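You operate a simulated robot arm through the tools that you are given. There is no shell and no other tool. Be economical: measure what you need, move in short steps, check, and stop when the job is done.

You run a simulated two-armed robot. Do the job below in one go: nothing can be reset, and whatever is moved stays where it is left.

TASK
Run the sand box back, pin it, unload and switch off.
Fine: in that order: the bath all the way home, both pins pushed in, the yellow handle to HOLD, the black switch off.

Only the result counts: the job must be done as asked and must still hold three seconds after the hand-in. Knocking over, shifting, dropping, spilling or breaking anything else fails it.

THE ROBOT
Two 7-joint arms with fingered hands on one trunk that stands fixed in place. Base frame: the origin is at the foot of the trunk, x ahead of it, y to its left, z up. Readings come in mm, degrees, newtons and seconds.
The left shoulder is at [52, 125, 1237], the right one opposite. With the tool pointing down near the work surface each hand reaches from about 420 to 780 mm from the base axis, measured 20 degrees to its own side. Payload 3.6 kg a hand.
Tool frame (each hand has its own): the origin (TCP) lies between the finger pads and is the grasp point; the fingertips stand 30 mm ahead of it; z points along the fingers, y is the line along which they close. Largest opening 104 mm; the body of the gripper starts 35 mm behind the TCP. The gripper is a hand of 4 fingers: y runs from the thumb to the fingers, the wrist lies at [-15, -104, -178] in the tool frame, and closing takes about 1.5 s.
Orientation is that of the tool frame in the base frame, as a unit quaternion [x, y, z, w]. With the fingers straight down and the wrist toward the robot, the tool's x, y and z point along [0, 1, 0], [1, 0, 0] and [0, 0, -1] of the base frame.

THE INTERFACE
- The arms move only by the tool drive_tool. It takes "left_rows", "right_rows" or both (then of equal length, played together; a hand with none holds still); each is a list of rows, each a list of 7 numbers: the shift along the tool's x, y, z in units of 300 mm (1.0 is 300 mm), then the turn, a rotation vector about the tool's x, y, z in units of 120 degrees (1.0 is 120 degrees), then the gripper command, from -1 (shut) to 1 (fully open), values between in proportion. In form: [[x, y, z, wx, wy, wz, claw], ...]. A call has 1 to 10 rows; each row is the pose to reach, as a shift and turn from the pose commanded when the call began, along the tool's axes at that moment. A call with a number of a shift or a turn outside -1 to 1 is refused whole. Each row takes 0.2 s and may step no farther than 50 mm and 8.6 degrees from the row before; otherwise, or with a gripper value out of range, the whole call is refused. A pose out of reach is approached as far as the arm can. The call stops where the force on the tool passes 50 N (or 10 N more than at its start, if that is more) or the arm is blocked; 0.2 s more then pass. The fingers move at their own pace (about 72 mm/s each) and stop on an object; they squeeze with about 32 N. The grip force told is the motor's: it shows also when the fingers shut on nothing. Time passes only in rows, and 0.2 s behind the last, so rows that repeat a pose let the fingers close. The reply holds the time, the measured pose of the TCP, the force on the tool along the base axes, the opening and the grip force, in the units named above and with some noise, with the torque about the TCP (base axes, N m) and any sound that the robot's microphone picked up.
- Cameras (640 x 400 px; columns grow to the right, rows downward): "scene" is now at [146.8, -32, 1416.3]; the picture's right is [-0.46, -0.89, 0.00], its down [-0.19, 0.10, -0.98] and it looks along [0.87, -0.45, -0.22] (base axes); focal length 214 px, centre (320, 200). "left" rides on the left gripper at [-61, -92, -130] in its tool frame; the picture's right is [-0.81, -0.28, 0.52], its down [0.53, -0.71, 0.46] and it looks along [0.24, 0.64, 0.72] (tool axes); focal length 275 px, centre (320, 200). "right" rides on the right gripper at [61, -92, -130] in its tool frame; the picture's right is [-0.81, 0.27, -0.52], its down [-0.53, -0.71, 0.46] and it looks along [-0.24, 0.64, 0.72] (tool axes); focal length 275 px, centre (320, 200). There is no depth. A picture from a camera that has moved, and an enlarged one, comes with that camera's place and axes in the base frame and with its lens. The place of the scene camera against the robot may be out by one fixed shift of up to 25 mm in any direction.
- capture(camera): a new picture of that camera. It takes no simulated time.
- raise_lower(by): slides the trunk up (or, below 0, down) by that many mm; the arms and the scene camera ride with it, the base frame stays. It gives what a move gives, with no picture.
- preshape(shape, hand): the hand has 4 fingers and takes this shape, open, in about a second: jaw (thumb against the fingers, like two jaws); tri (thumb and two fingers); tip (a fingertip pinch); poke (one finger out to press); point (the index stretched); flat (the hand flat); cup (the hand cupped); fist (a fist). The gripper value then closes the fingers along that shape, each until it touches; the sizes above hold for jaw. It gives what a move gives, with no picture.
- pan_tilt(pan, tilt): turns the head with the scene camera to pan (to the left, within 80 degrees either way) and tilt (down, from -29 to 69), counted from straight ahead of the robot. It gives what a move gives.
- inspect(camera, box): a new picture of the part [left, top, right, bottom] of that camera's present view, enlarged. It takes no simulated time.
- sign_off(): hands the job in; it is judged then, once.

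Go step by step. Nothing tells you positions but the pictures and the camera data: compare them with the known pose of the tool, close in by small moves and look again before you grip or let go. The budget is 120 turns and 78 pictures, counting those below and the enlarged ones. Unless the task says otherwise, let go and move clear before handing in, and close with one line.

The tools are called after "Call:" by a JSON object that holds its "api" and its "payload". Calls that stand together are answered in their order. drive_tool: Moves the arms, as the interface text tells. Its arguments: {"type":"object","properties":{"left_rows":{"type":"array","items":{"type":"array","items":{"type":"number"}}},"right_rows":{"type":"array","items":{"type":"array","items":{"type":"number"}}}},"required":[]} The other tools are called the same way: raise_lower (by) slides the trunk up or down; preshape (shape, hand) gives the hand a shape; pan_tilt (pan, tilt) turns the head that bears the scene camera; capture (camera) takes a picture; inspect (camera, box) takes an enlarged picture of a part of a camera's view; sign_off () hands the job in.

At the start:

```text
time: 0.0
left_eef_pos: [354.2, 18.6, 1512.3]
left_tool_rot: [0.707, 0.707, -0.001, -0.001]
left_ft_force: [0.1, 0.6, -0.6]
left_wrist_torque: [0.02, 0.0, -0.02]
left_finger_gap: 103.8
left_gripper_force: 0.1
left_shape: jaw
right_eef_pos: [311.6, -357.0, 1491.3]
right_tool_rot: [0.707, 0.708, 0.0, 0.0]
right_ft_force: [-1.0, -0.5, 0.8]
right_wrist_torque: [-0.02, -0.01, 0.0]
right_finger_gap: 103.6
right_gripper_force: 0.2
right_shape: jaw
trunk travel left (down, up): [-464.0, 72.0]
head pan, tilt: [-27.3, 12.6]
```

scene: 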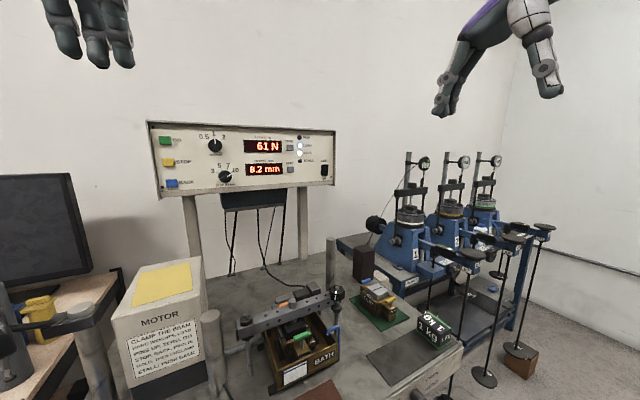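
right: 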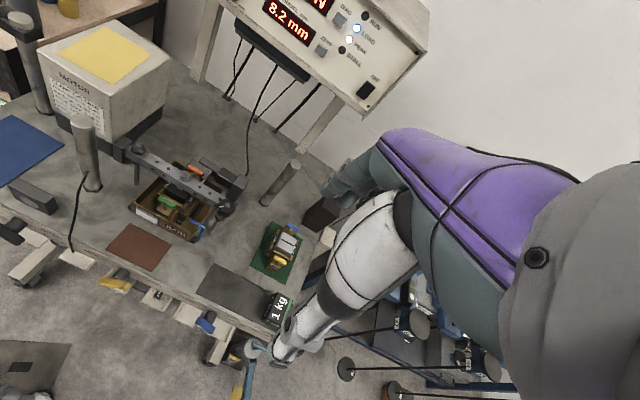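
left: 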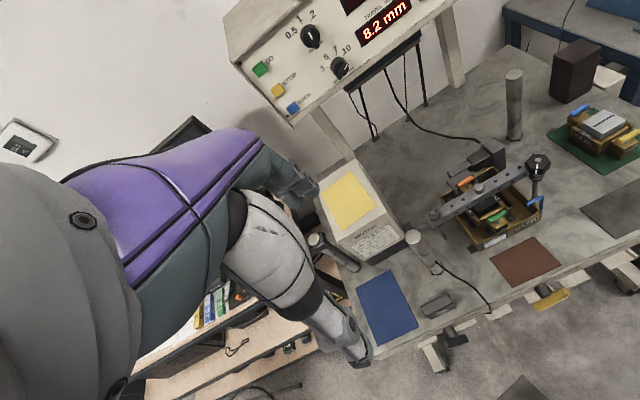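

I see a shear-box rig with a control panel (green, yellow and blue buttons, display, black switch), a motor box with written instructions and a bath. I'll read the labels first.

Call:
{"api": "inspect", "payload": {"camera": "scene", "box": [100, 250, 260, 400]}}

Call:
{"api": "inspect", "payload": {"camera": "scene", "box": [145, 115, 345, 205]}}

Call:
{"api": "pan_tilt", "payload": {"pan": -20, "tilt": 40}}

Call:
{"api": "capture", "payload": {"camera": "scene"}}

```text
2.67 times, centred on (180, 325) of scene
camera zoom: at [146.8, -32.0, 1416.3], right [-0.46, -0.89, 0.0], down [-0.19, 0.1, -0.98], along [0.87, -0.45, -0.22], focal length 572 px, centre (693, -133)
```

zoom: 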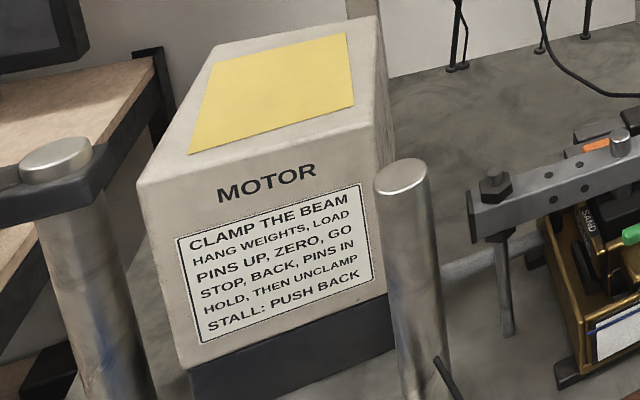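

```text
3.20 times, centred on (245, 160) of scene
camera zoom: at [146.8, -32.0, 1416.3], right [-0.46, -0.89, 0.0], down [-0.19, 0.1, -0.98], along [0.87, -0.45, -0.22], focal length 686 px, centre (560, 328)
```

zoom: 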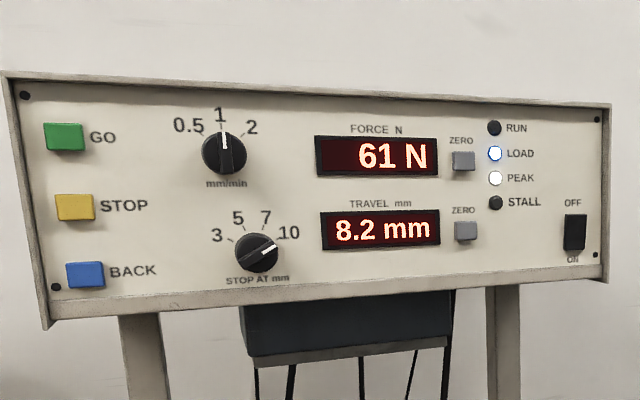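

```text
time: 0.9
left_eef_pos: [354.7, 17.8, 1512.2]
left_tool_rot: [0.707, 0.707, 0.0, 0.0]
left_ft_force: [0.4, 0.2, -0.1]
left_wrist_torque: [0.0, -0.02, 0.02]
left_finger_gap: 103.8
left_gripper_force: 0.0
left_shape: jaw
right_eef_pos: [312.2, -356.4, 1492.5]
right_tool_rot: [0.707, 0.707, 0.0, 0.0]
right_ft_force: [0.5, -0.2, 0.3]
right_wrist_torque: [-0.01, 0.0, -0.04]
right_finger_gap: 103.7
right_gripper_force: 0.0
right_shape: jaw
trunk travel left (down, up): [-464.0, 72.0]
head pan, tilt: [-20.0, 40.0]
```

```text
72 pictures are left
camera scene: at [143.8, -18.2, 1372.8], right [-0.34, -0.94, 0.0], down [-0.6, 0.22, -0.77], along [0.72, -0.26, -0.64], focal length 214 px, centre (320, 200)
```

scene: 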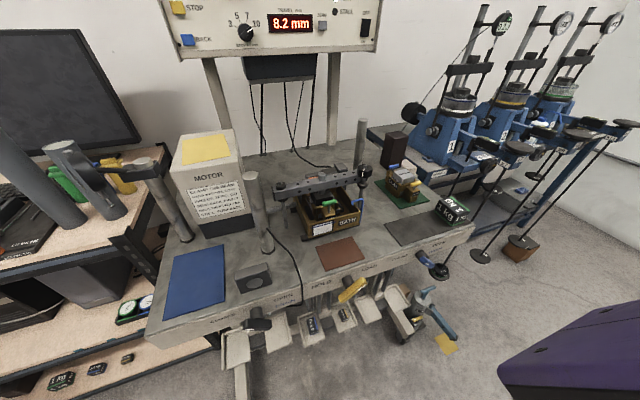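

The card reads: STOP, BACK, PINS IN, HOLD. RUN is dark, so the motor is already stopped. Next I'll look closely at the bath, the handle on the table front and the labels.

Call:
{"api": "inspect", "payload": {"camera": "scene", "box": [220, 260, 470, 400]}}

Call:
{"api": "inspect", "payload": {"camera": "scene", "box": [260, 150, 420, 270]}}

Call:
{"api": "inspect", "payload": {"camera": "left", "box": [400, 120, 580, 300]}}

Call:
{"api": "inspect", "payload": {"camera": "right", "box": [80, 120, 320, 270]}}

```text
2.56 times, centred on (345, 330) of scene
camera zoom: at [143.8, -18.2, 1372.8], right [-0.34, -0.94, 0.0], down [-0.6, 0.22, -0.77], along [0.72, -0.26, -0.64], focal length 549 px, centre (256, -133)
```

zoom: 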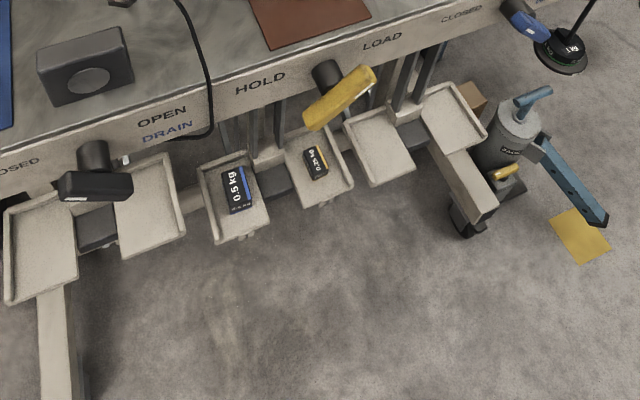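

```text
3.33 times, centred on (340, 210) of scene
camera zoom: at [143.8, -18.2, 1372.8], right [-0.34, -0.94, 0.0], down [-0.6, 0.22, -0.77], along [0.72, -0.26, -0.64], focal length 715 px, centre (253, 167)
```

zoom: 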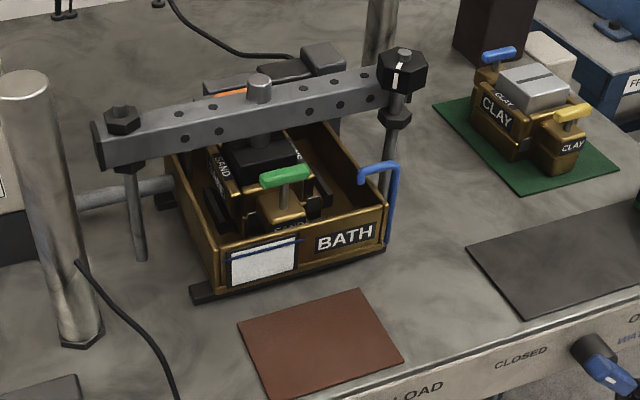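

```text
2.22 times, centred on (490, 210) of left
camera zoom: at [263.4, -42.3, 1641.6], right [-0.28, -0.81, -0.52], down [-0.71, 0.53, -0.45], along [0.64, 0.24, -0.73], focal length 612 px, centre (-58, 178)
```

zoom: 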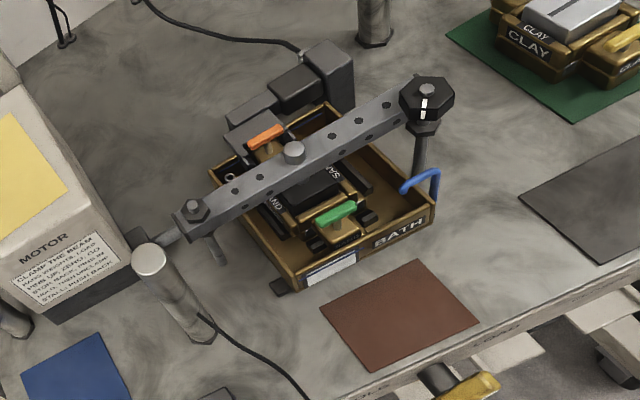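

```text
2.67 times, centred on (200, 195) of right
camera zoom: at [219.2, -296.2, 1622.6], right [0.27, -0.81, 0.52], down [-0.71, -0.53, -0.46], along [0.64, -0.24, -0.72], focal length 734 px, centre (640, 213)
```

zoom: 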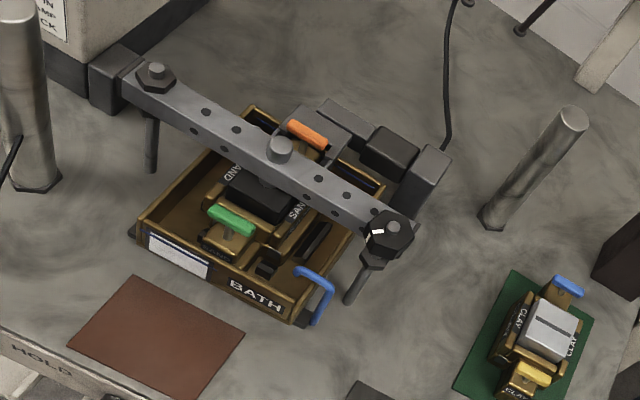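

The BACK button triangulates to about (785, 41, 1338), the switch to about (820, -398, 1345) and the green pin to about (493, -179, 1050). I'll shape the left hand to poke and swing it to point at the panel, well short of it.

Call:
{"api": "preshape", "payload": {"hand": "left", "shape": "poke"}}

Call:
{"api": "drive_tool", "payload": {"left_rows": [[0.007, 0.07, 0.055, -0.07, 0, 0, -1], [0.014, 0.14, 0.11, -0.14, 0, 0, -1], [0.021, 0.21, 0.165, -0.21, 0, 0, -1], [0.028, 0.28, 0.22, -0.28, 0, 0, -1], [0.035, 0.35, 0.275, -0.35, 0, 0, -1], [0.042, 0.42, 0.33, -0.42, 0, 0, -1], [0.049, 0.49, 0.385, -0.49, 0, 0, -1], [0.056, 0.56, 0.44, -0.56, 0, 0, -1], [0.063, 0.63, 0.495, -0.63, 0, 0, -1], [0.07, 0.7, 0.55, -0.7, 0, 0, -1]]}}

Call:
{"api": "pan_tilt", "payload": {"pan": -10, "tilt": 15}}

Call:
{"api": "capture", "payload": {"camera": "left"}}

Call:
{"api": "capture", "payload": {"camera": "scene"}}

```text
time: 1.8
left_eef_pos: [355.1, 17.5, 1511.6]
left_tool_rot: [0.707, 0.707, -0.001, -0.001]
left_ft_force: [-0.2, 0.4, 0.1]
left_wrist_torque: [0.0, -0.02, 0.03]
left_finger_gap: 0.0
left_gripper_force: 0.0
left_shape: poke
right_eef_pos: [312.0, -357.2, 1492.2]
right_tool_rot: [0.707, 0.707, 0.0, 0.0]
right_ft_force: [-0.1, 0.6, 1.2]
right_wrist_torque: [-0.04, 0.02, 0.02]
right_finger_gap: 103.8
right_gripper_force: 0.1
right_shape: jaw
trunk travel left (down, up): [-464.0, 72.0]
head pan, tilt: [-20.0, 40.0]
```

```text
time: 2.8
left_eef_pos: [437.6, 29.1, 1455.4]
left_tool_rot: [0.67, 0.69, 0.183, 0.204]
left_ft_force: [6.4, -6.9, 18.0]
left_wrist_torque: [-0.73, 3.37, 1.54]
left_finger_gap: 0.0
left_gripper_force: 0.1
left_shape: poke
right_eef_pos: [313.1, -357.2, 1492.0]
right_tool_rot: [0.708, 0.707, 0.0, 0.0]
right_ft_force: [-0.1, 0.1, -0.6]
right_wrist_torque: [0.0, 0.01, -0.01]
right_finger_gap: 103.6
right_gripper_force: 0.1
right_shape: jaw
trunk travel left (down, up): [-464.0, 72.0]
head pan, tilt: [-20.0, 40.0]
stopped in row 4 (left hand): the force on the tool passed its limit at 69 N (the readings are from after the stop); the commanded pose is now the measured one
```

```text
time: 3.7
left_eef_pos: [437.8, 33.5, 1456.7]
left_tool_rot: [0.667, 0.693, 0.179, 0.206]
left_ft_force: [28.2, 8.4, 42.2]
left_wrist_torque: [-3.38, 9.06, 0.39]
left_finger_gap: 0.1
left_gripper_force: 0.1
left_shape: poke
right_eef_pos: [312.0, -356.4, 1492.3]
right_tool_rot: [0.707, 0.707, 0.0, 0.0]
right_ft_force: [0.0, -0.5, 0.2]
right_wrist_torque: [0.01, 0.04, 0.01]
right_finger_gap: 103.9
right_gripper_force: 0.1
right_shape: jaw
trunk travel left (down, up): [-464.0, 72.0]
head pan, tilt: [-10.0, 15.0]
```

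```text
67 pictures are left
camera left: at [293.1, -29.0, 1522.8], right [0.06, -0.84, -0.55], down [-0.38, 0.49, -0.79], along [0.92, 0.25, -0.29], focal length 275 px, centre (320, 200)
```

left: 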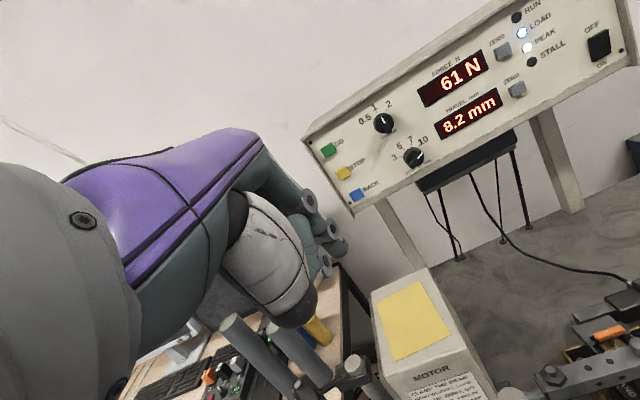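

```text
66 pictures are left
camera scene: at [145.9, -13.2, 1373.5], right [-0.28, -0.96, 0.0], down [-0.61, 0.18, -0.77], along [0.74, -0.22, -0.64], focal length 214 px, centre (320, 200)
```

scene: 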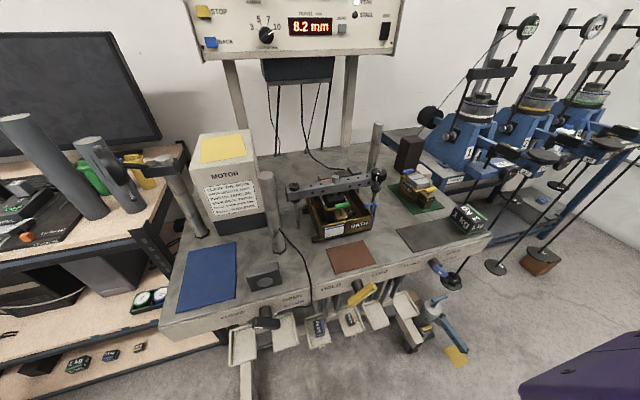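

The left arm has bumped the head (the head could not turn), so I'll move that arm outward and forward away from it.

Call:
{"api": "drive_tool", "payload": {"left_rows": [[0.1, 0.03, -0.03, 0, 0, 0, -1], [0.2, 0.06, -0.06, 0, 0, 0, -1], [0.3, 0.1, -0.06, 0, 0, 0, -1], [0.4, 0.15, -0.06, 0, 0, 0, -1], [0.5, 0.2, -0.06, 0, 0, 0, -1]]}}

Call:
{"api": "pan_tilt", "payload": {"pan": -10, "tilt": 15}}

Call:
{"api": "capture", "payload": {"camera": "scene"}}

```text
time: 4.9
left_eef_pos: [475.7, 182.3, 1497.0]
left_tool_rot: [0.673, 0.688, 0.184, 0.201]
left_ft_force: [0.2, 0.6, -0.3]
left_wrist_torque: [0.03, -0.03, -0.03]
left_finger_gap: 0.0
left_gripper_force: 0.0
left_shape: poke
right_eef_pos: [311.7, -357.1, 1492.5]
right_tool_rot: [0.707, 0.707, 0.0, 0.0]
right_ft_force: [-0.4, 0.0, -0.2]
right_wrist_torque: [-0.01, -0.03, -0.01]
right_finger_gap: 103.9
right_gripper_force: 0.2
right_shape: jaw
trunk travel left (down, up): [-464.0, 72.0]
head pan, tilt: [-10.0, 15.0]
```

```text
time: 5.5
left_eef_pos: [474.8, 180.8, 1497.2]
left_tool_rot: [0.672, 0.688, 0.184, 0.201]
left_ft_force: [0.1, -0.1, -0.9]
left_wrist_torque: [0.02, -0.01, -0.01]
left_finger_gap: 0.1
left_gripper_force: 0.1
left_shape: poke
right_eef_pos: [311.2, -356.4, 1492.8]
right_tool_rot: [0.707, 0.708, 0.0, 0.0]
right_ft_force: [0.2, -0.9, -0.6]
right_wrist_torque: [0.02, -0.02, 0.03]
right_finger_gap: 103.6
right_gripper_force: 0.1
right_shape: jaw
trunk travel left (down, up): [-464.0, 72.0]
head pan, tilt: [-10.0, 15.0]
```

```text
65 pictures are left
camera scene: at [155.9, -5.4, 1412.3], right [-0.17, -0.98, 0.0], down [-0.25, 0.05, -0.97], along [0.95, -0.17, -0.26], focal length 214 px, centre (320, 200)
```

scene: 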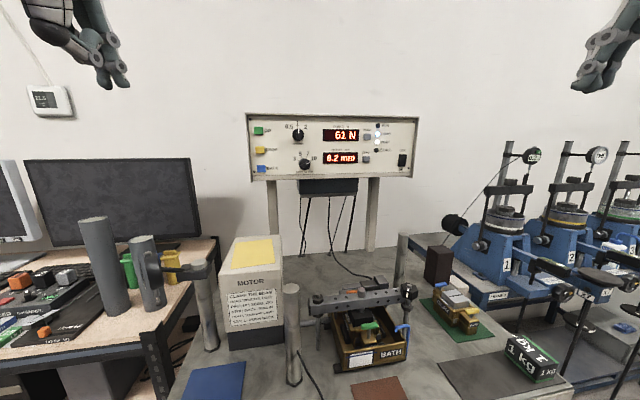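

The arm is clear now. I'll lower it and turn it to point forward, staying at y≈180.

Call:
{"api": "drive_tool", "payload": {"left_rows": [[0, 0.011, 0.083, -0.061, 0, 0, -1], [0, 0.022, 0.165, -0.122, 0, 0, -1], [0, 0.033, 0.248, -0.184, 0, 0, -1], [0, 0.044, 0.33, -0.245, 0, 0, -1], [0, 0.054, 0.413, -0.306, 0, 0, -1], [0, 0.065, 0.495, -0.368, 0, 0, -1], [0, 0.076, 0.578, -0.43, 0, 0, -1], [0, 0.087, 0.66, -0.49, 0, 0, -1]]}}

Call:
{"api": "capture", "payload": {"camera": "left"}}

Call:
{"api": "capture", "payload": {"camera": "scene"}}

```text
time: 7.3
left_eef_pos: [603.1, 177.0, 1342.2]
left_tool_rot: [0.487, 0.509, 0.498, 0.506]
left_ft_force: [-0.3, 0.3, -0.2]
left_wrist_torque: [0.0, 0.0, 0.04]
left_finger_gap: 0.1
left_gripper_force: 0.1
left_shape: poke
right_eef_pos: [312.5, -358.1, 1491.6]
right_tool_rot: [0.708, 0.707, 0.0, 0.0]
right_ft_force: [-0.2, 0.4, 0.6]
right_wrist_torque: [0.0, -0.01, 0.0]
right_finger_gap: 104.0
right_gripper_force: 0.1
right_shape: jaw
trunk travel left (down, up): [-464.0, 72.0]
head pan, tilt: [-10.0, 15.0]
```

```text
64 pictures are left
camera left: at [474.0, 112.0, 1251.4], right [0.53, -0.81, -0.25], down [0.45, 0.52, -0.73], along [0.72, 0.27, 0.64], focal length 275 px, centre (320, 200)
```

left: 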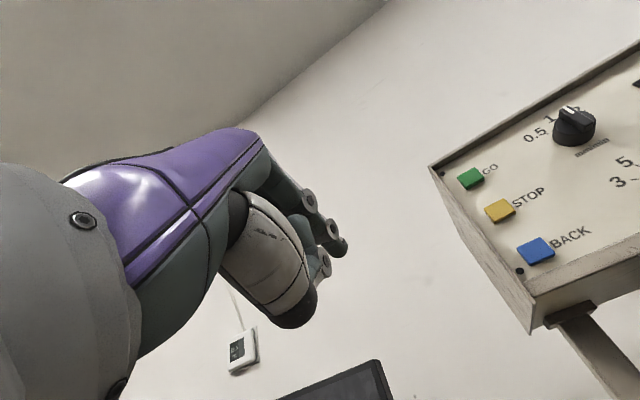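

```text
63 pictures are left
camera scene: at [156.4, -5.8, 1412.2], right [-0.17, -0.98, 0.0], down [-0.26, 0.05, -0.97], along [0.95, -0.17, -0.26], focal length 214 px, centre (320, 200)
```

scene: 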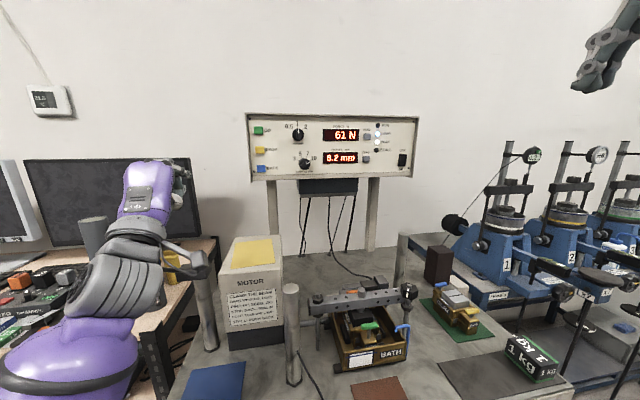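

BACK refines to (793.5, 42, 1333.5) and the panel is vertical. I need to see where the poking fingertip is.

Call:
{"api": "inspect", "payload": {"camera": "left", "box": [200, 110, 400, 350]}}

Call:
{"api": "inspect", "payload": {"camera": "scene", "box": [80, 130, 240, 250]}}

```text
1.67 times, centred on (300, 230) of left
camera zoom: at [474.0, 112.0, 1251.4], right [0.53, -0.81, -0.25], down [0.45, 0.52, -0.73], along [0.72, 0.27, 0.64], focal length 459 px, centre (353, 150)
```

zoom: 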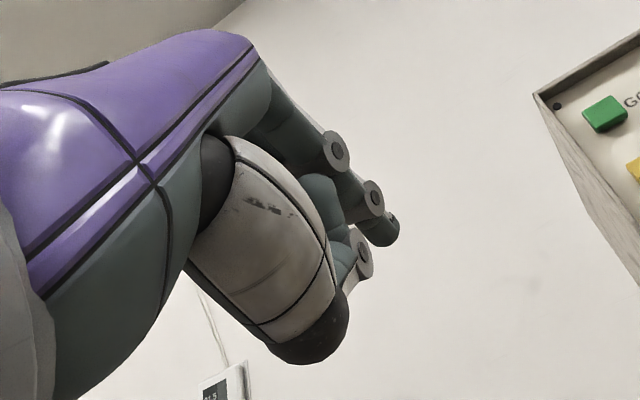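

```text
3.33 times, centred on (160, 190) of scene
camera zoom: at [156.4, -5.8, 1412.2], right [-0.17, -0.98, 0.0], down [-0.26, 0.05, -0.97], along [0.95, -0.17, -0.26], focal length 715 px, centre (853, 233)
```

zoom: 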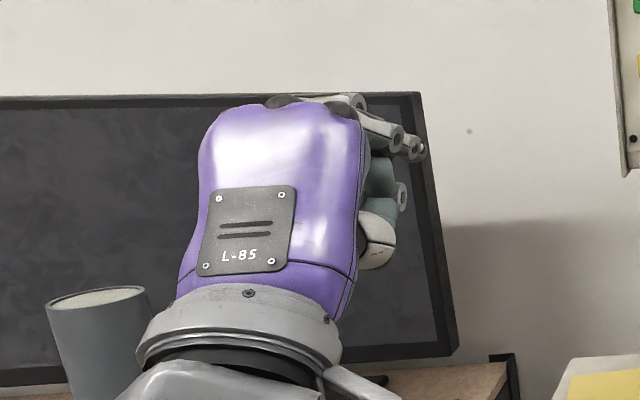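

The poking tip sits about 28 mm ahead of, 10 mm right of and 4 mm above the TCP. I'll go to a stand-off in front of BACK and check.

Call:
{"api": "drive_tool", "payload": {"left_rows": [[-0.1, -0.012, 0.07, 0, 0, 0, -1], [-0.2, -0.024, 0.15, 0, 0, 0, -1], [-0.3, -0.036, 0.25, 0, 0, 0, -1], [-0.38, -0.048, 0.34, 0, 0, 0, -1], [-0.417, -0.053, 0.42, 0, 0, 0, -1]]}}

Call:
{"api": "capture", "payload": {"camera": "left"}}

Call:
{"api": "inspect", "payload": {"camera": "scene", "box": [200, 100, 440, 250]}}

```text
time: 8.5
left_eef_pos: [728.3, 55.2, 1329.9]
left_tool_rot: [0.487, 0.509, 0.497, 0.506]
left_ft_force: [0.0, -0.9, 0.3]
left_wrist_torque: [0.04, -0.02, -0.01]
left_finger_gap: 0.0
left_gripper_force: 0.1
left_shape: poke
right_eef_pos: [312.3, -358.1, 1491.2]
right_tool_rot: [0.707, 0.707, 0.0, 0.0]
right_ft_force: [0.5, -0.3, 0.3]
right_wrist_torque: [0.02, -0.03, 0.0]
right_finger_gap: 103.7
right_gripper_force: 0.1
right_shape: jaw
trunk travel left (down, up): [-464.0, 72.0]
head pan, tilt: [-10.0, 15.0]
```

```text
60 pictures are left
camera left: at [599.9, -9.3, 1238.3], right [0.53, -0.81, -0.24], down [0.45, 0.52, -0.73], along [0.72, 0.27, 0.64], focal length 275 px, centre (320, 200)
```

left: 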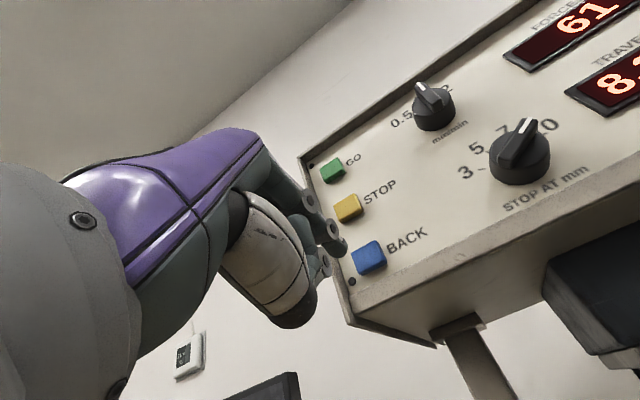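

```text
2.67 times, centred on (320, 175) of scene
camera zoom: at [156.4, -5.2, 1412.2], right [-0.17, -0.98, 0.0], down [-0.26, 0.04, -0.97], along [0.95, -0.17, -0.26], focal length 572 px, centre (320, 267)
```

zoom: 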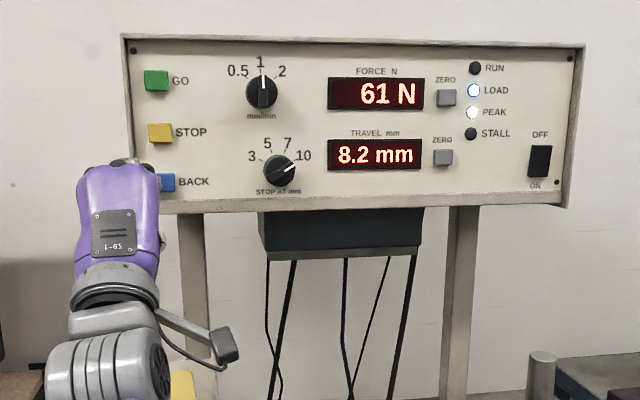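

The tip lines up with BACK to within a few mm. I'll press forward in small steps and watch the force.

Call:
{"api": "drive_tool", "payload": {"left_rows": [[-0.012, 0, 0.04, 0, 0, 0, -1], [-0.012, 0, 0.08, 0, 0, 0, -1], [-0.012, 0, 0.1, 0, 0, 0, -1], [-0.012, 0, 0.115, 0, 0, 0, -1], [-0.012, 0, 0.125, 0, 0, 0, -1], [-0.012, 0, 0.135, 0, 0, 0, -1]]}}

Call:
{"api": "inspect", "payload": {"camera": "scene", "box": [200, 100, 440, 250]}}

```text
time: 9.9
left_eef_pos: [767.4, 50.6, 1333.2]
left_tool_rot: [0.485, 0.509, 0.499, 0.507]
left_ft_force: [-16.4, 0.9, -5.0]
left_wrist_torque: [0.02, 0.03, -0.06]
left_finger_gap: 0.0
left_gripper_force: 0.1
left_shape: poke
right_eef_pos: [308.5, -357.1, 1492.0]
right_tool_rot: [0.707, 0.707, 0.001, 0.001]
right_ft_force: [0.0, -0.3, 0.0]
right_wrist_torque: [0.0, -0.01, -0.01]
right_finger_gap: 103.7
right_gripper_force: 0.0
right_shape: jaw
trunk travel left (down, up): [-464.0, 72.0]
head pan, tilt: [-10.0, 15.0]
heard: click
```

```text
2.67 times, centred on (320, 175) of scene
camera zoom: at [152.8, -5.1, 1412.6], right [-0.17, -0.98, 0.0], down [-0.25, 0.04, -0.97], along [0.95, -0.17, -0.26], focal length 572 px, centre (320, 267)
```

zoom: 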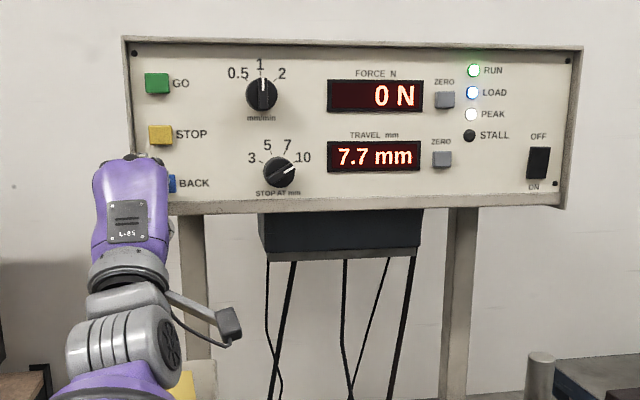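

BACK clicked, RUN is lit and the travel is falling. I'll retract the hand and let it run.

Call:
{"api": "drive_tool", "payload": {"left_rows": [[0, 0, -0.1, 0, 0, 0, -1], [0, 0, -0.2, 0, 0, 0, -1], [0.1, 0, -0.3, 0, 0, 0, -1], [0.2, 0, -0.4, 0, 0, 0, -1], [0.3, 0, -0.4, 0, 0, 0, -1], [0.4, 0, -0.4, 0, 0, 0, -1], [0.4, 0, -0.4, 0, 0, 0, -1], [0.4, 0, -0.4, 0, 0, 0, -1], [0.4, 0, -0.4, 0, 0, 0, -1], [0.4, 0, -0.4, 0, 0, 0, -1]]}}

Call:
{"api": "inspect", "payload": {"camera": "scene", "box": [200, 100, 440, 250]}}

```text
time: 12.1
left_eef_pos: [650.5, 169.0, 1325.6]
left_tool_rot: [0.487, 0.509, 0.499, 0.505]
left_ft_force: [1.0, 0.9, 0.2]
left_wrist_torque: [0.02, 0.02, -0.01]
left_finger_gap: 0.3
left_gripper_force: 0.0
left_shape: poke
left hand out of reach, approached as far as the arm can: row 2
right_eef_pos: [311.8, -357.2, 1492.1]
right_tool_rot: [0.708, 0.707, 0.0, 0.0]
right_ft_force: [-0.6, -0.6, 0.1]
right_wrist_torque: [0.01, -0.01, 0.0]
right_finger_gap: 103.9
right_gripper_force: 0.1
right_shape: jaw
trunk travel left (down, up): [-464.0, 72.0]
head pan, tilt: [-10.0, 15.0]
```

```text
2.67 times, centred on (320, 175) of scene
camera zoom: at [156.0, -5.2, 1412.3], right [-0.17, -0.98, 0.0], down [-0.25, 0.04, -0.97], along [0.95, -0.17, -0.26], focal length 572 px, centre (320, 267)
```

zoom: 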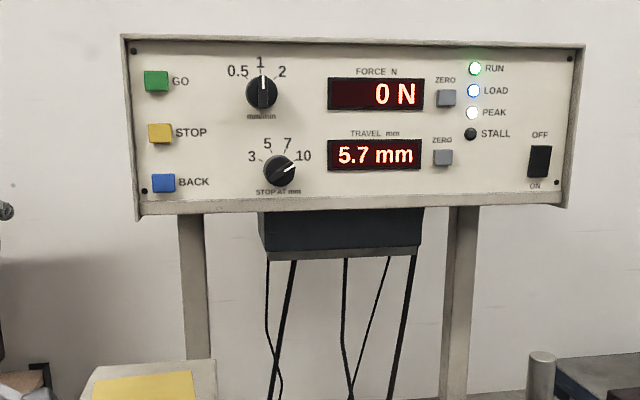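

The bath runs at about 1 mm/s. While waiting, I'll shape the right hand to point.

Call:
{"api": "preshape", "payload": {"hand": "right", "shape": "point"}}

Call:
{"api": "drive_tool", "payload": {"right_rows": [[0, 0.05, 0.05, 0, 0, 0, -1], [0, 0.1, 0.1, 0, 0, 0, -1], [0, 0.15, 0.15, 0, 0, 0, -1], [0, 0.2, 0.2, 0, 0, 0, -1], [0, 0.25, 0.25, 0, 0, 0, -1], [0, 0.3, 0.3, 0, 0, 0, -1], [0, 0.3, 0.35, 0, 0, 0, -1], [0, 0.3, 0.4, 0, 0, 0, -1], [0, 0.3, 0.45, 0, 0, 0, -1], [0, 0.3, 0.5, 0, 0, 0, -1]]}}

Call:
{"api": "drive_tool", "payload": {"right_rows": [[0, 0, 0, 0, 0, 0, -1], [0, 0, 0, 0, 0, 0, -1], [0, 0, 0, 0, 0, 0, -1], [0, 0, 0, 0, 0, 0, -1], [0, 0, 0, 0, 0, 0, -1], [0, 0, 0, 0, 0, 0, -1], [0, 0, 0, 0, 0, 0, -1], [0, 0, 0, 0, 0, 0, -1], [0, 0, 0, 0, 0, 0, -1], [0, 0, 0, 0, 0, 0, -1]]}}

Call:
{"api": "capture", "payload": {"camera": "scene"}}

Call:
{"api": "capture", "payload": {"camera": "right"}}

```text
time: 13.0
left_eef_pos: [648.8, 170.0, 1325.8]
left_tool_rot: [0.486, 0.51, 0.498, 0.505]
left_ft_force: [-0.6, 0.4, -0.3]
left_wrist_torque: [-0.01, -0.02, -0.01]
left_finger_gap: 0.0
left_gripper_force: 0.0
left_shape: poke
right_eef_pos: [312.0, -356.4, 1492.6]
right_tool_rot: [0.707, 0.707, 0.001, -0.001]
right_ft_force: [-0.7, -0.4, -0.3]
right_wrist_torque: [0.03, -0.01, -0.01]
right_finger_gap: 96.1
right_gripper_force: 0.0
right_shape: point
trunk travel left (down, up): [-464.0, 72.0]
head pan, tilt: [-10.0, 15.0]
```

```text
time: 15.2
left_eef_pos: [648.8, 168.7, 1325.9]
left_tool_rot: [0.486, 0.51, 0.499, 0.505]
left_ft_force: [-0.3, 0.9, -0.1]
left_wrist_torque: [0.0, 0.0, 0.0]
left_finger_gap: 0.2
left_gripper_force: 0.1
left_shape: poke
right_eef_pos: [402.5, -357.3, 1341.5]
right_tool_rot: [0.708, 0.707, 0.0, 0.0]
right_ft_force: [-0.3, -0.4, 0.5]
right_wrist_torque: [0.02, 0.0, 0.0]
right_finger_gap: 95.8
right_gripper_force: 0.1
right_shape: point
trunk travel left (down, up): [-464.0, 72.0]
head pan, tilt: [-10.0, 15.0]
```

```text
time: 17.4
left_eef_pos: [649.1, 171.1, 1326.0]
left_tool_rot: [0.486, 0.51, 0.498, 0.505]
left_ft_force: [-0.4, 0.6, -0.7]
left_wrist_torque: [-0.02, 0.0, -0.01]
left_finger_gap: 0.2
left_gripper_force: 0.1
left_shape: poke
right_eef_pos: [403.0, -357.9, 1340.8]
right_tool_rot: [0.707, 0.708, 0.0, 0.001]
right_ft_force: [-0.1, 0.0, -0.1]
right_wrist_torque: [0.01, 0.03, 0.01]
right_finger_gap: 96.1
right_gripper_force: 0.0
right_shape: point
trunk travel left (down, up): [-464.0, 72.0]
head pan, tilt: [-10.0, 15.0]
```

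```text
56 pictures are left
camera scene: at [155.9, -5.4, 1412.3], right [-0.17, -0.98, 0.0], down [-0.25, 0.04, -0.97], along [0.95, -0.17, -0.26], focal length 214 px, centre (320, 200)
```

scene: 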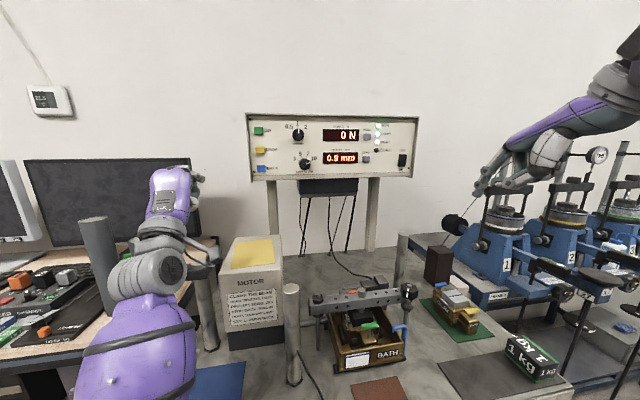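

```text
55 pictures are left
camera right: at [309.6, -296.9, 1471.8], right [0.27, -0.81, 0.52], down [-0.71, -0.53, -0.46], along [0.64, -0.24, -0.72], focal length 275 px, centre (320, 200)
```

right: 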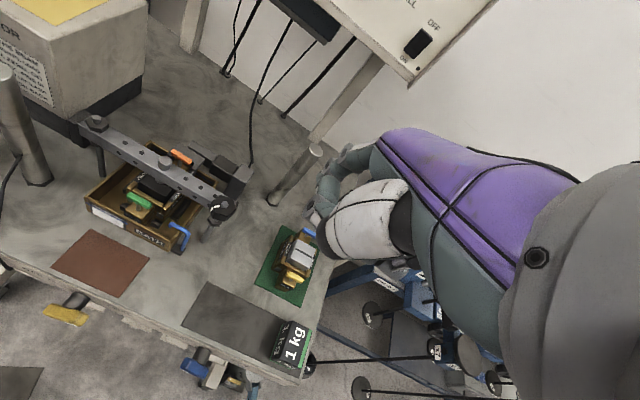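

The travel is at about 0.9 mm and still running. I'll wait a moment more, then check the panel and the pointing finger.

Call:
{"api": "drive_tool", "payload": {"right_rows": [[0, 0, 0, 0, 0, 0, -1], [0, 0, 0, 0, 0, 0, -1], [0, 0, 0, 0, 0, 0, -1], [0, 0, 0, 0, 0, 0, -1], [0, 0, 0, 0, 0, 0, -1], [0, 0, 0, 0, 0, 0, -1], [0, 0, 0, 0, 0, 0, -1], [0, 0, 0, 0, 0, 0, -1]]}}

Call:
{"api": "inspect", "payload": {"camera": "scene", "box": [240, 110, 420, 200]}}

Call:
{"api": "inspect", "payload": {"camera": "scene", "box": [440, 60, 640, 220]}}

```text
time: 19.2
left_eef_pos: [649.4, 170.4, 1327.1]
left_tool_rot: [0.486, 0.51, 0.499, 0.505]
left_ft_force: [0.6, 1.2, 0.0]
left_wrist_torque: [0.02, -0.01, -0.02]
left_finger_gap: 0.2
left_gripper_force: 0.0
left_shape: poke
right_eef_pos: [402.2, -357.0, 1341.5]
right_tool_rot: [0.707, 0.707, 0.0, 0.0]
right_ft_force: [0.5, 0.0, 0.1]
right_wrist_torque: [0.0, 0.02, -0.02]
right_finger_gap: 96.0
right_gripper_force: 0.1
right_shape: point
trunk travel left (down, up): [-464.0, 72.0]
head pan, tilt: [-10.0, 15.0]
```

```text
3.56 times, centred on (330, 155) of scene
camera zoom: at [155.9, -5.4, 1412.3], right [-0.17, -0.98, 0.0], down [-0.25, 0.04, -0.97], along [0.95, -0.17, -0.26], focal length 763 px, centre (284, 360)
```

zoom: 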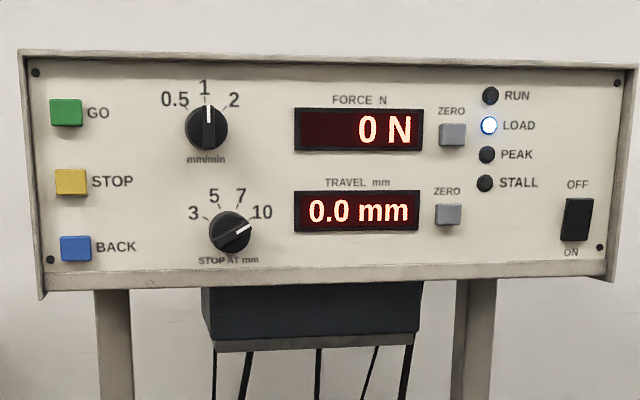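

```text
2.50 times, centred on (540, 140) of scene
camera zoom: at [155.9, -5.4, 1412.3], right [-0.17, -0.98, 0.0], down [-0.25, 0.04, -0.97], along [0.95, -0.17, -0.26], focal length 536 px, centre (-230, 350)
```

zoom: 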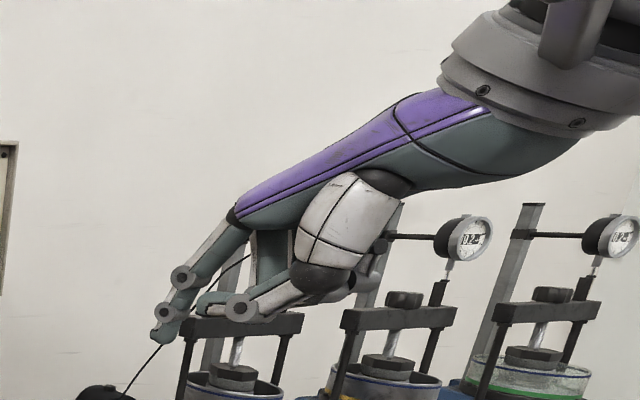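

The bath is home (0.0 mm, RUN off, no STALL). I'll set the right hand to poke and re-measure the pins and the bath.

Call:
{"api": "preshape", "payload": {"hand": "right", "shape": "poke"}}

Call:
{"api": "inspect", "payload": {"camera": "right", "box": [60, 100, 280, 260]}}

Call:
{"api": "drive_tool", "payload": {"right_rows": [[0.1, 0.02, 0, 0, 0, 0, -1], [0.2, 0.04, 0, 0, 0, 0, -1], [0.3, 0.06, 0, 0, 0, 0, -1], [0.4, 0.08, 0, 0, 0, 0, -1], [0.5, 0.1, 0, 0, 0, 0, -1], [0.5, 0.1, 0, 0, 0, 0, -1]]}}

Call:
{"api": "capture", "payload": {"camera": "right"}}

Call:
{"api": "inspect", "payload": {"camera": "right", "box": [0, 180, 280, 380]}}

```text
time: 20.1
left_eef_pos: [650.2, 170.4, 1326.1]
left_tool_rot: [0.487, 0.509, 0.498, 0.506]
left_ft_force: [-0.2, 0.1, 0.2]
left_wrist_torque: [-0.02, 0.0, 0.01]
left_finger_gap: 0.0
left_gripper_force: 0.1
left_shape: poke
right_eef_pos: [401.5, -358.2, 1340.8]
right_tool_rot: [0.707, 0.707, 0.001, 0.0]
right_ft_force: [-0.2, 0.0, 1.0]
right_wrist_torque: [-0.02, 0.0, 0.0]
right_finger_gap: 0.0
right_gripper_force: 0.1
right_shape: poke
trunk travel left (down, up): [-464.0, 72.0]
head pan, tilt: [-10.0, 15.0]
```

```text
2.50 times, centred on (170, 180) of right
camera zoom: at [309.5, -296.9, 1471.8], right [0.27, -0.81, 0.52], down [-0.71, -0.53, -0.46], along [0.64, -0.24, -0.72], focal length 688 px, centre (695, 250)
```

zoom: 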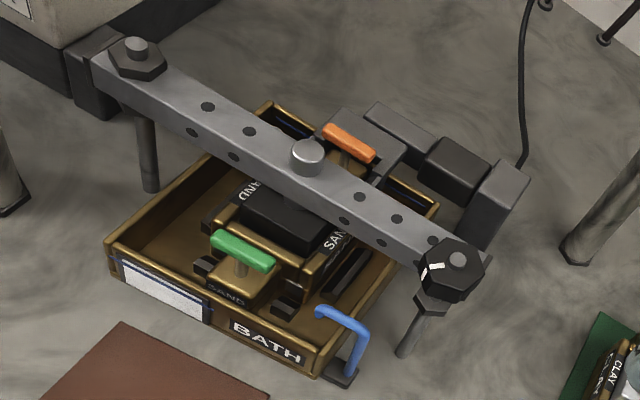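

```text
time: 21.5
left_eef_pos: [648.4, 169.9, 1324.2]
left_tool_rot: [0.486, 0.509, 0.498, 0.506]
left_ft_force: [0.2, -0.1, -0.4]
left_wrist_torque: [0.0, -0.04, 0.02]
left_finger_gap: 0.2
left_gripper_force: 0.1
left_shape: poke
right_eef_pos: [433.7, -206.6, 1341.5]
right_tool_rot: [0.707, 0.707, -0.001, 0.0]
right_ft_force: [0.2, 0.2, 0.4]
right_wrist_torque: [0.01, 0.0, 0.0]
right_finger_gap: 0.0
right_gripper_force: 0.1
right_shape: poke
trunk travel left (down, up): [-464.0, 72.0]
head pan, tilt: [-10.0, 15.0]
```

```text
51 pictures are left
camera right: at [340.8, -145.9, 1472.4], right [0.27, -0.81, 0.52], down [-0.71, -0.53, -0.46], along [0.64, -0.24, -0.72], focal length 275 px, centre (320, 200)
```

right: 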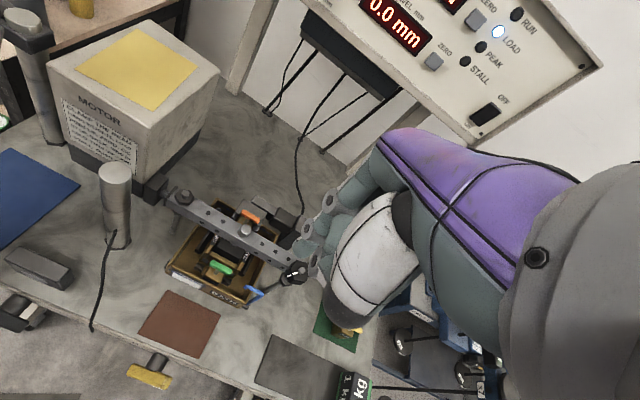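

```text
2.00 times, centred on (140, 280) of right
camera zoom: at [340.8, -145.9, 1472.4], right [0.27, -0.81, 0.52], down [-0.71, -0.53, -0.46], along [0.64, -0.24, -0.72], focal length 551 px, centre (680, 40)
```

zoom: 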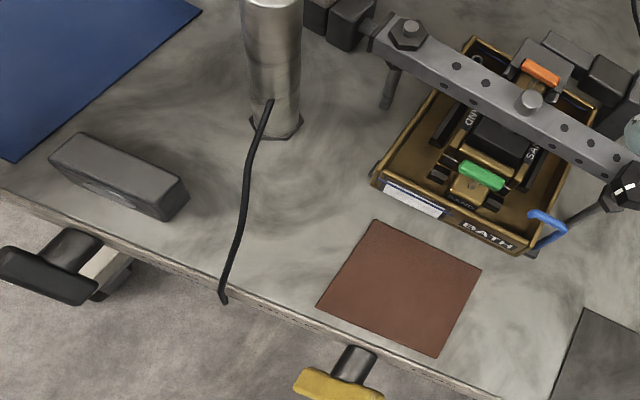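

The pins measure as green (497, -179, 1042) and orange (600, -178, 1042). I'll bring the right finger above the green one, tilted a little to stay clear of the beam.

Call:
{"api": "drive_tool", "payload": {"right_rows": [[0.008, 0.024, 0.1, -0.024, 0, 0, -1], [0.017, 0.048, 0.2, -0.048, 0, 0, -1], [0.025, 0.072, 0.3, -0.072, 0, 0, -1], [0.034, 0.096, 0.4, -0.096, 0, 0, -1], [0.042, 0.12, 0.5, -0.12, 0, 0, -1], [0.05, 0.144, 0.6, -0.144, 0, 0, -1], [0.059, 0.168, 0.7, -0.167, 0, 0, -1], [0.059, 0.168, 0.73, -0.167, 0, 0, -1]]}}

Call:
{"api": "pan_tilt", "payload": {"pan": -20, "tilt": 40}}

Call:
{"api": "capture", "payload": {"camera": "right"}}

Call:
{"api": "inspect", "payload": {"camera": "scene", "box": [220, 100, 460, 250]}}

```text
time: 23.3
left_eef_pos: [649.5, 170.7, 1327.1]
left_tool_rot: [0.487, 0.509, 0.498, 0.506]
left_ft_force: [0.6, -0.4, 0.3]
left_wrist_torque: [0.0, -0.01, 0.0]
left_finger_gap: 0.0
left_gripper_force: 0.1
left_shape: poke
right_eef_pos: [482.9, -187.3, 1123.3]
right_tool_rot: [0.696, 0.696, 0.123, 0.123]
right_ft_force: [0.7, 0.6, -0.3]
right_wrist_torque: [-0.01, -0.01, 0.0]
right_finger_gap: 0.0
right_gripper_force: 0.1
right_shape: poke
trunk travel left (down, up): [-464.0, 72.0]
head pan, tilt: [-10.0, 15.0]
```

```text
time: 24.2
left_eef_pos: [650.1, 170.3, 1326.6]
left_tool_rot: [0.488, 0.508, 0.498, 0.506]
left_ft_force: [-0.3, 0.1, -0.1]
left_wrist_torque: [0.0, 0.02, -0.01]
left_finger_gap: 0.0
left_gripper_force: 0.0
left_shape: poke
right_eef_pos: [482.4, -188.1, 1122.9]
right_tool_rot: [0.696, 0.697, 0.123, 0.123]
right_ft_force: [0.3, 0.5, -0.2]
right_wrist_torque: [0.01, -0.04, 0.0]
right_finger_gap: 0.1
right_gripper_force: 0.0
right_shape: poke
trunk travel left (down, up): [-464.0, 72.0]
head pan, tilt: [-20.0, 40.0]
```

```text
49 pictures are left
camera right: at [350.7, -127.8, 1214.9], right [0.08, -0.81, 0.58], down [-0.51, -0.53, -0.67], along [0.85, -0.24, -0.46], focal length 275 px, centre (320, 200)
```

right: 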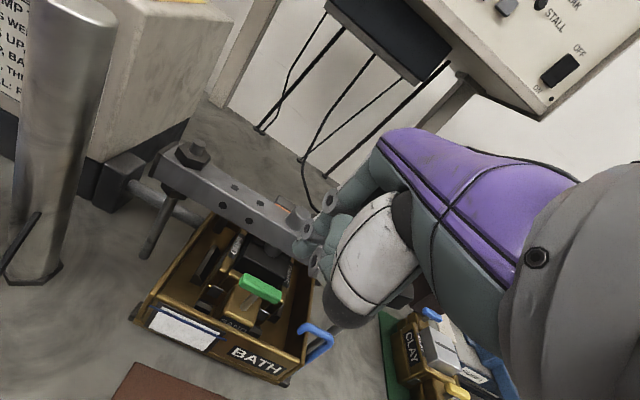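

```text
2.67 times, centred on (340, 175) of scene
camera zoom: at [143.8, -18.1, 1372.8], right [-0.34, -0.94, 0.0], down [-0.6, 0.22, -0.77], along [0.72, -0.26, -0.64], focal length 572 px, centre (267, 267)
```

zoom: 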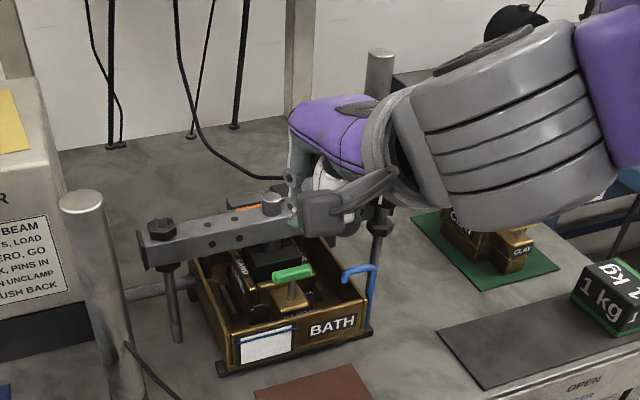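

The tip is right above the green bar as predicted. I'll lower it onto the pin in small steps.

Call:
{"api": "drive_tool", "payload": {"right_rows": [[0, -0.029, 0.078, 0, 0, 0, -1], [0, -0.057, 0.157, 0, 0, 0, -1], [0, -0.063, 0.172, 0, 0, 0, -1], [0, -0.068, 0.188, 0, 0, 0, -1], [0, -0.071, 0.196, 0, 0, 0, -1], [0, -0.074, 0.204, 0, 0, 0, -1]]}}

Call:
{"api": "inspect", "payload": {"camera": "right", "box": [120, 160, 380, 380]}}

```text
time: 25.6
left_eef_pos: [648.0, 170.3, 1328.0]
left_tool_rot: [0.487, 0.508, 0.498, 0.506]
left_ft_force: [-0.2, -0.4, 0.1]
left_wrist_torque: [-0.01, 0.0, -0.02]
left_finger_gap: 0.0
left_gripper_force: 0.0
left_shape: poke
right_eef_pos: [482.1, -188.5, 1060.9]
right_tool_rot: [0.696, 0.696, 0.126, 0.125]
right_ft_force: [-1.9, -1.5, 9.9]
right_wrist_torque: [-0.14, -0.04, -0.03]
right_finger_gap: 0.1
right_gripper_force: 0.0
right_shape: poke
trunk travel left (down, up): [-464.0, 72.0]
head pan, tilt: [-20.0, 40.0]
```

```text
1.82 times, centred on (250, 270) of right
camera zoom: at [350.5, -127.8, 1150.6], right [0.08, -0.81, 0.58], down [-0.51, -0.53, -0.67], along [0.86, -0.24, -0.45], focal length 500 px, centre (447, 73)
```

zoom: 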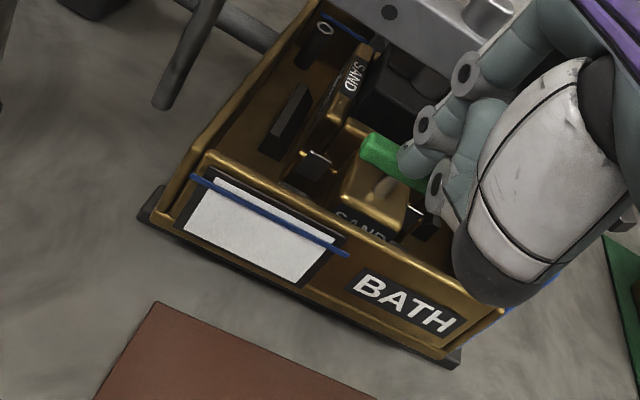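

The finger is in contact at 10 N on the green bar. I'll keep pushing down.

Call:
{"api": "drive_tool", "payload": {"right_rows": [[0, -0.003, 0.009, 0, 0, 0, -1], [0, -0.007, 0.019, 0, 0, 0, -1], [0, -0.01, 0.028, 0, 0, 0, -1], [0, -0.014, 0.038, 0, 0, 0, -1], [0, -0.017, 0.047, 0, 0, 0, -1]]}}

Call:
{"api": "inspect", "payload": {"camera": "right", "box": [120, 160, 380, 380]}}

```text
time: 26.4
left_eef_pos: [646.9, 169.5, 1326.4]
left_tool_rot: [0.486, 0.509, 0.499, 0.505]
left_ft_force: [0.3, -0.1, -0.2]
left_wrist_torque: [0.02, -0.02, 0.04]
left_finger_gap: 0.0
left_gripper_force: 0.0
left_shape: poke
right_eef_pos: [484.0, -187.7, 1059.9]
right_tool_rot: [0.695, 0.695, 0.133, 0.131]
right_ft_force: [-14.7, -5.5, 23.1]
right_wrist_torque: [-0.07, 0.18, -0.14]
right_finger_gap: 0.1
right_gripper_force: 0.1
right_shape: poke
trunk travel left (down, up): [-464.0, 72.0]
head pan, tilt: [-20.0, 40.0]
stopped in row 3 (right hand): the force on the tool passed its limit at 52 N (the readings are from after the stop); the commanded pose is now the measured one
```

```text
1.82 times, centred on (250, 270) of right
camera zoom: at [350.2, -127.0, 1147.1], right [0.07, -0.81, 0.58], down [-0.5, -0.53, -0.69], along [0.87, -0.24, -0.44], focal length 500 px, centre (447, 73)
```

zoom: 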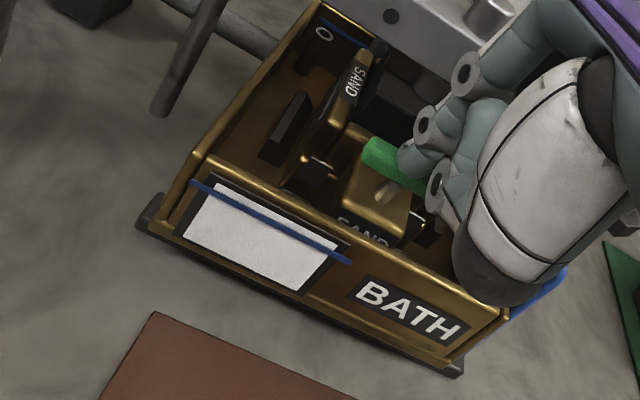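

The force hit 52 N with hardly any travel. I'll back up and look at what is touching and whether the pin moved.

Call:
{"api": "inspect", "payload": {"camera": "scene", "box": [270, 160, 390, 250]}}

Call:
{"api": "drive_tool", "payload": {"right_rows": [[0, 0.01, -0.03, 0, 0, 0, -1], [0, 0.03, -0.09, 0, 0, 0, -1], [0, 0.06, -0.18, 0, 0, 0, -1], [-0.1, 0.08, -0.24, 0, 0, 0, -1], [-0.2, 0.08, -0.24, 0, 0, 0, -1], [-0.3, 0.08, -0.24, 0, 0, 0, -1]]}}

Call:
{"api": "inspect", "payload": {"camera": "scene", "box": [270, 160, 390, 250]}}

Call:
{"api": "capture", "payload": {"camera": "right"}}

```text
4.44 times, centred on (330, 205) of scene
camera zoom: at [141.3, -18.2, 1372.8], right [-0.34, -0.94, 0.0], down [-0.6, 0.22, -0.77], along [0.72, -0.26, -0.64], focal length 953 px, centre (276, 178)
```

zoom: 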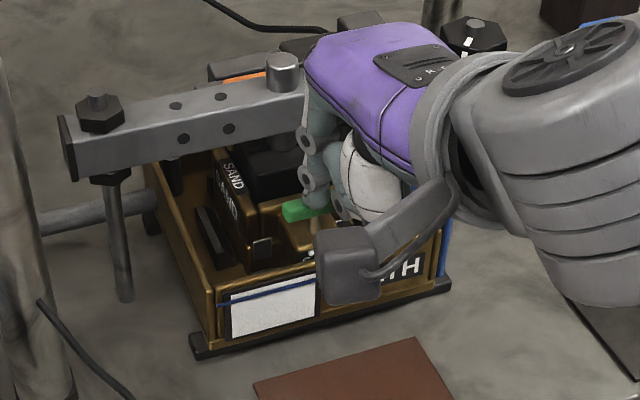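

```text
time: 27.8
left_eef_pos: [648.2, 169.3, 1326.5]
left_tool_rot: [0.487, 0.509, 0.498, 0.506]
left_ft_force: [0.2, -0.4, 0.9]
left_wrist_torque: [0.02, 0.02, 0.01]
left_finger_gap: 0.2
left_gripper_force: 0.0
left_shape: poke
right_eef_pos: [480.5, -279.1, 1131.2]
right_tool_rot: [0.695, 0.696, 0.129, 0.128]
right_ft_force: [0.0, 0.8, -0.3]
right_wrist_torque: [0.01, 0.02, 0.01]
right_finger_gap: 0.1
right_gripper_force: 0.1
right_shape: poke
trunk travel left (down, up): [-464.0, 72.0]
head pan, tilt: [-20.0, 40.0]
```

```text
4.44 times, centred on (330, 205) of scene
camera zoom: at [143.3, -19.1, 1372.8], right [-0.34, -0.94, 0.0], down [-0.6, 0.22, -0.77], along [0.72, -0.26, -0.64], focal length 953 px, centre (276, 178)
```

zoom: 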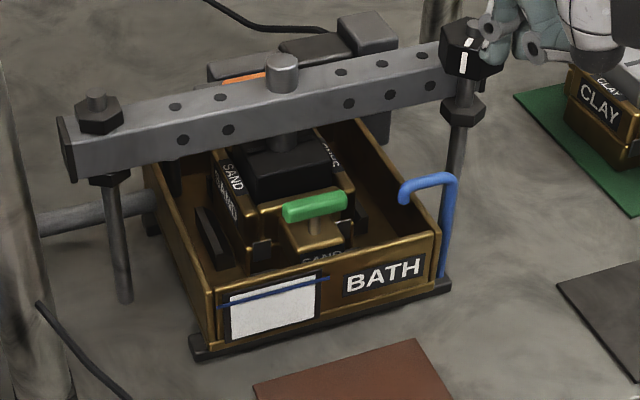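

```text
43 pictures are left
camera right: at [348.0, -219.3, 1220.2], right [0.07, -0.81, 0.58], down [-0.5, -0.53, -0.68], along [0.86, -0.24, -0.45], focal length 275 px, centre (320, 200)
```

right: 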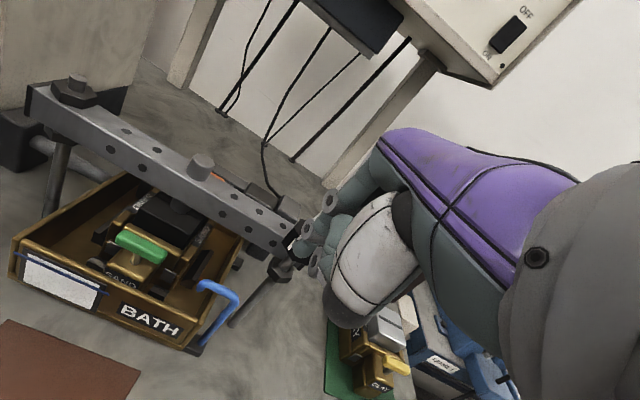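

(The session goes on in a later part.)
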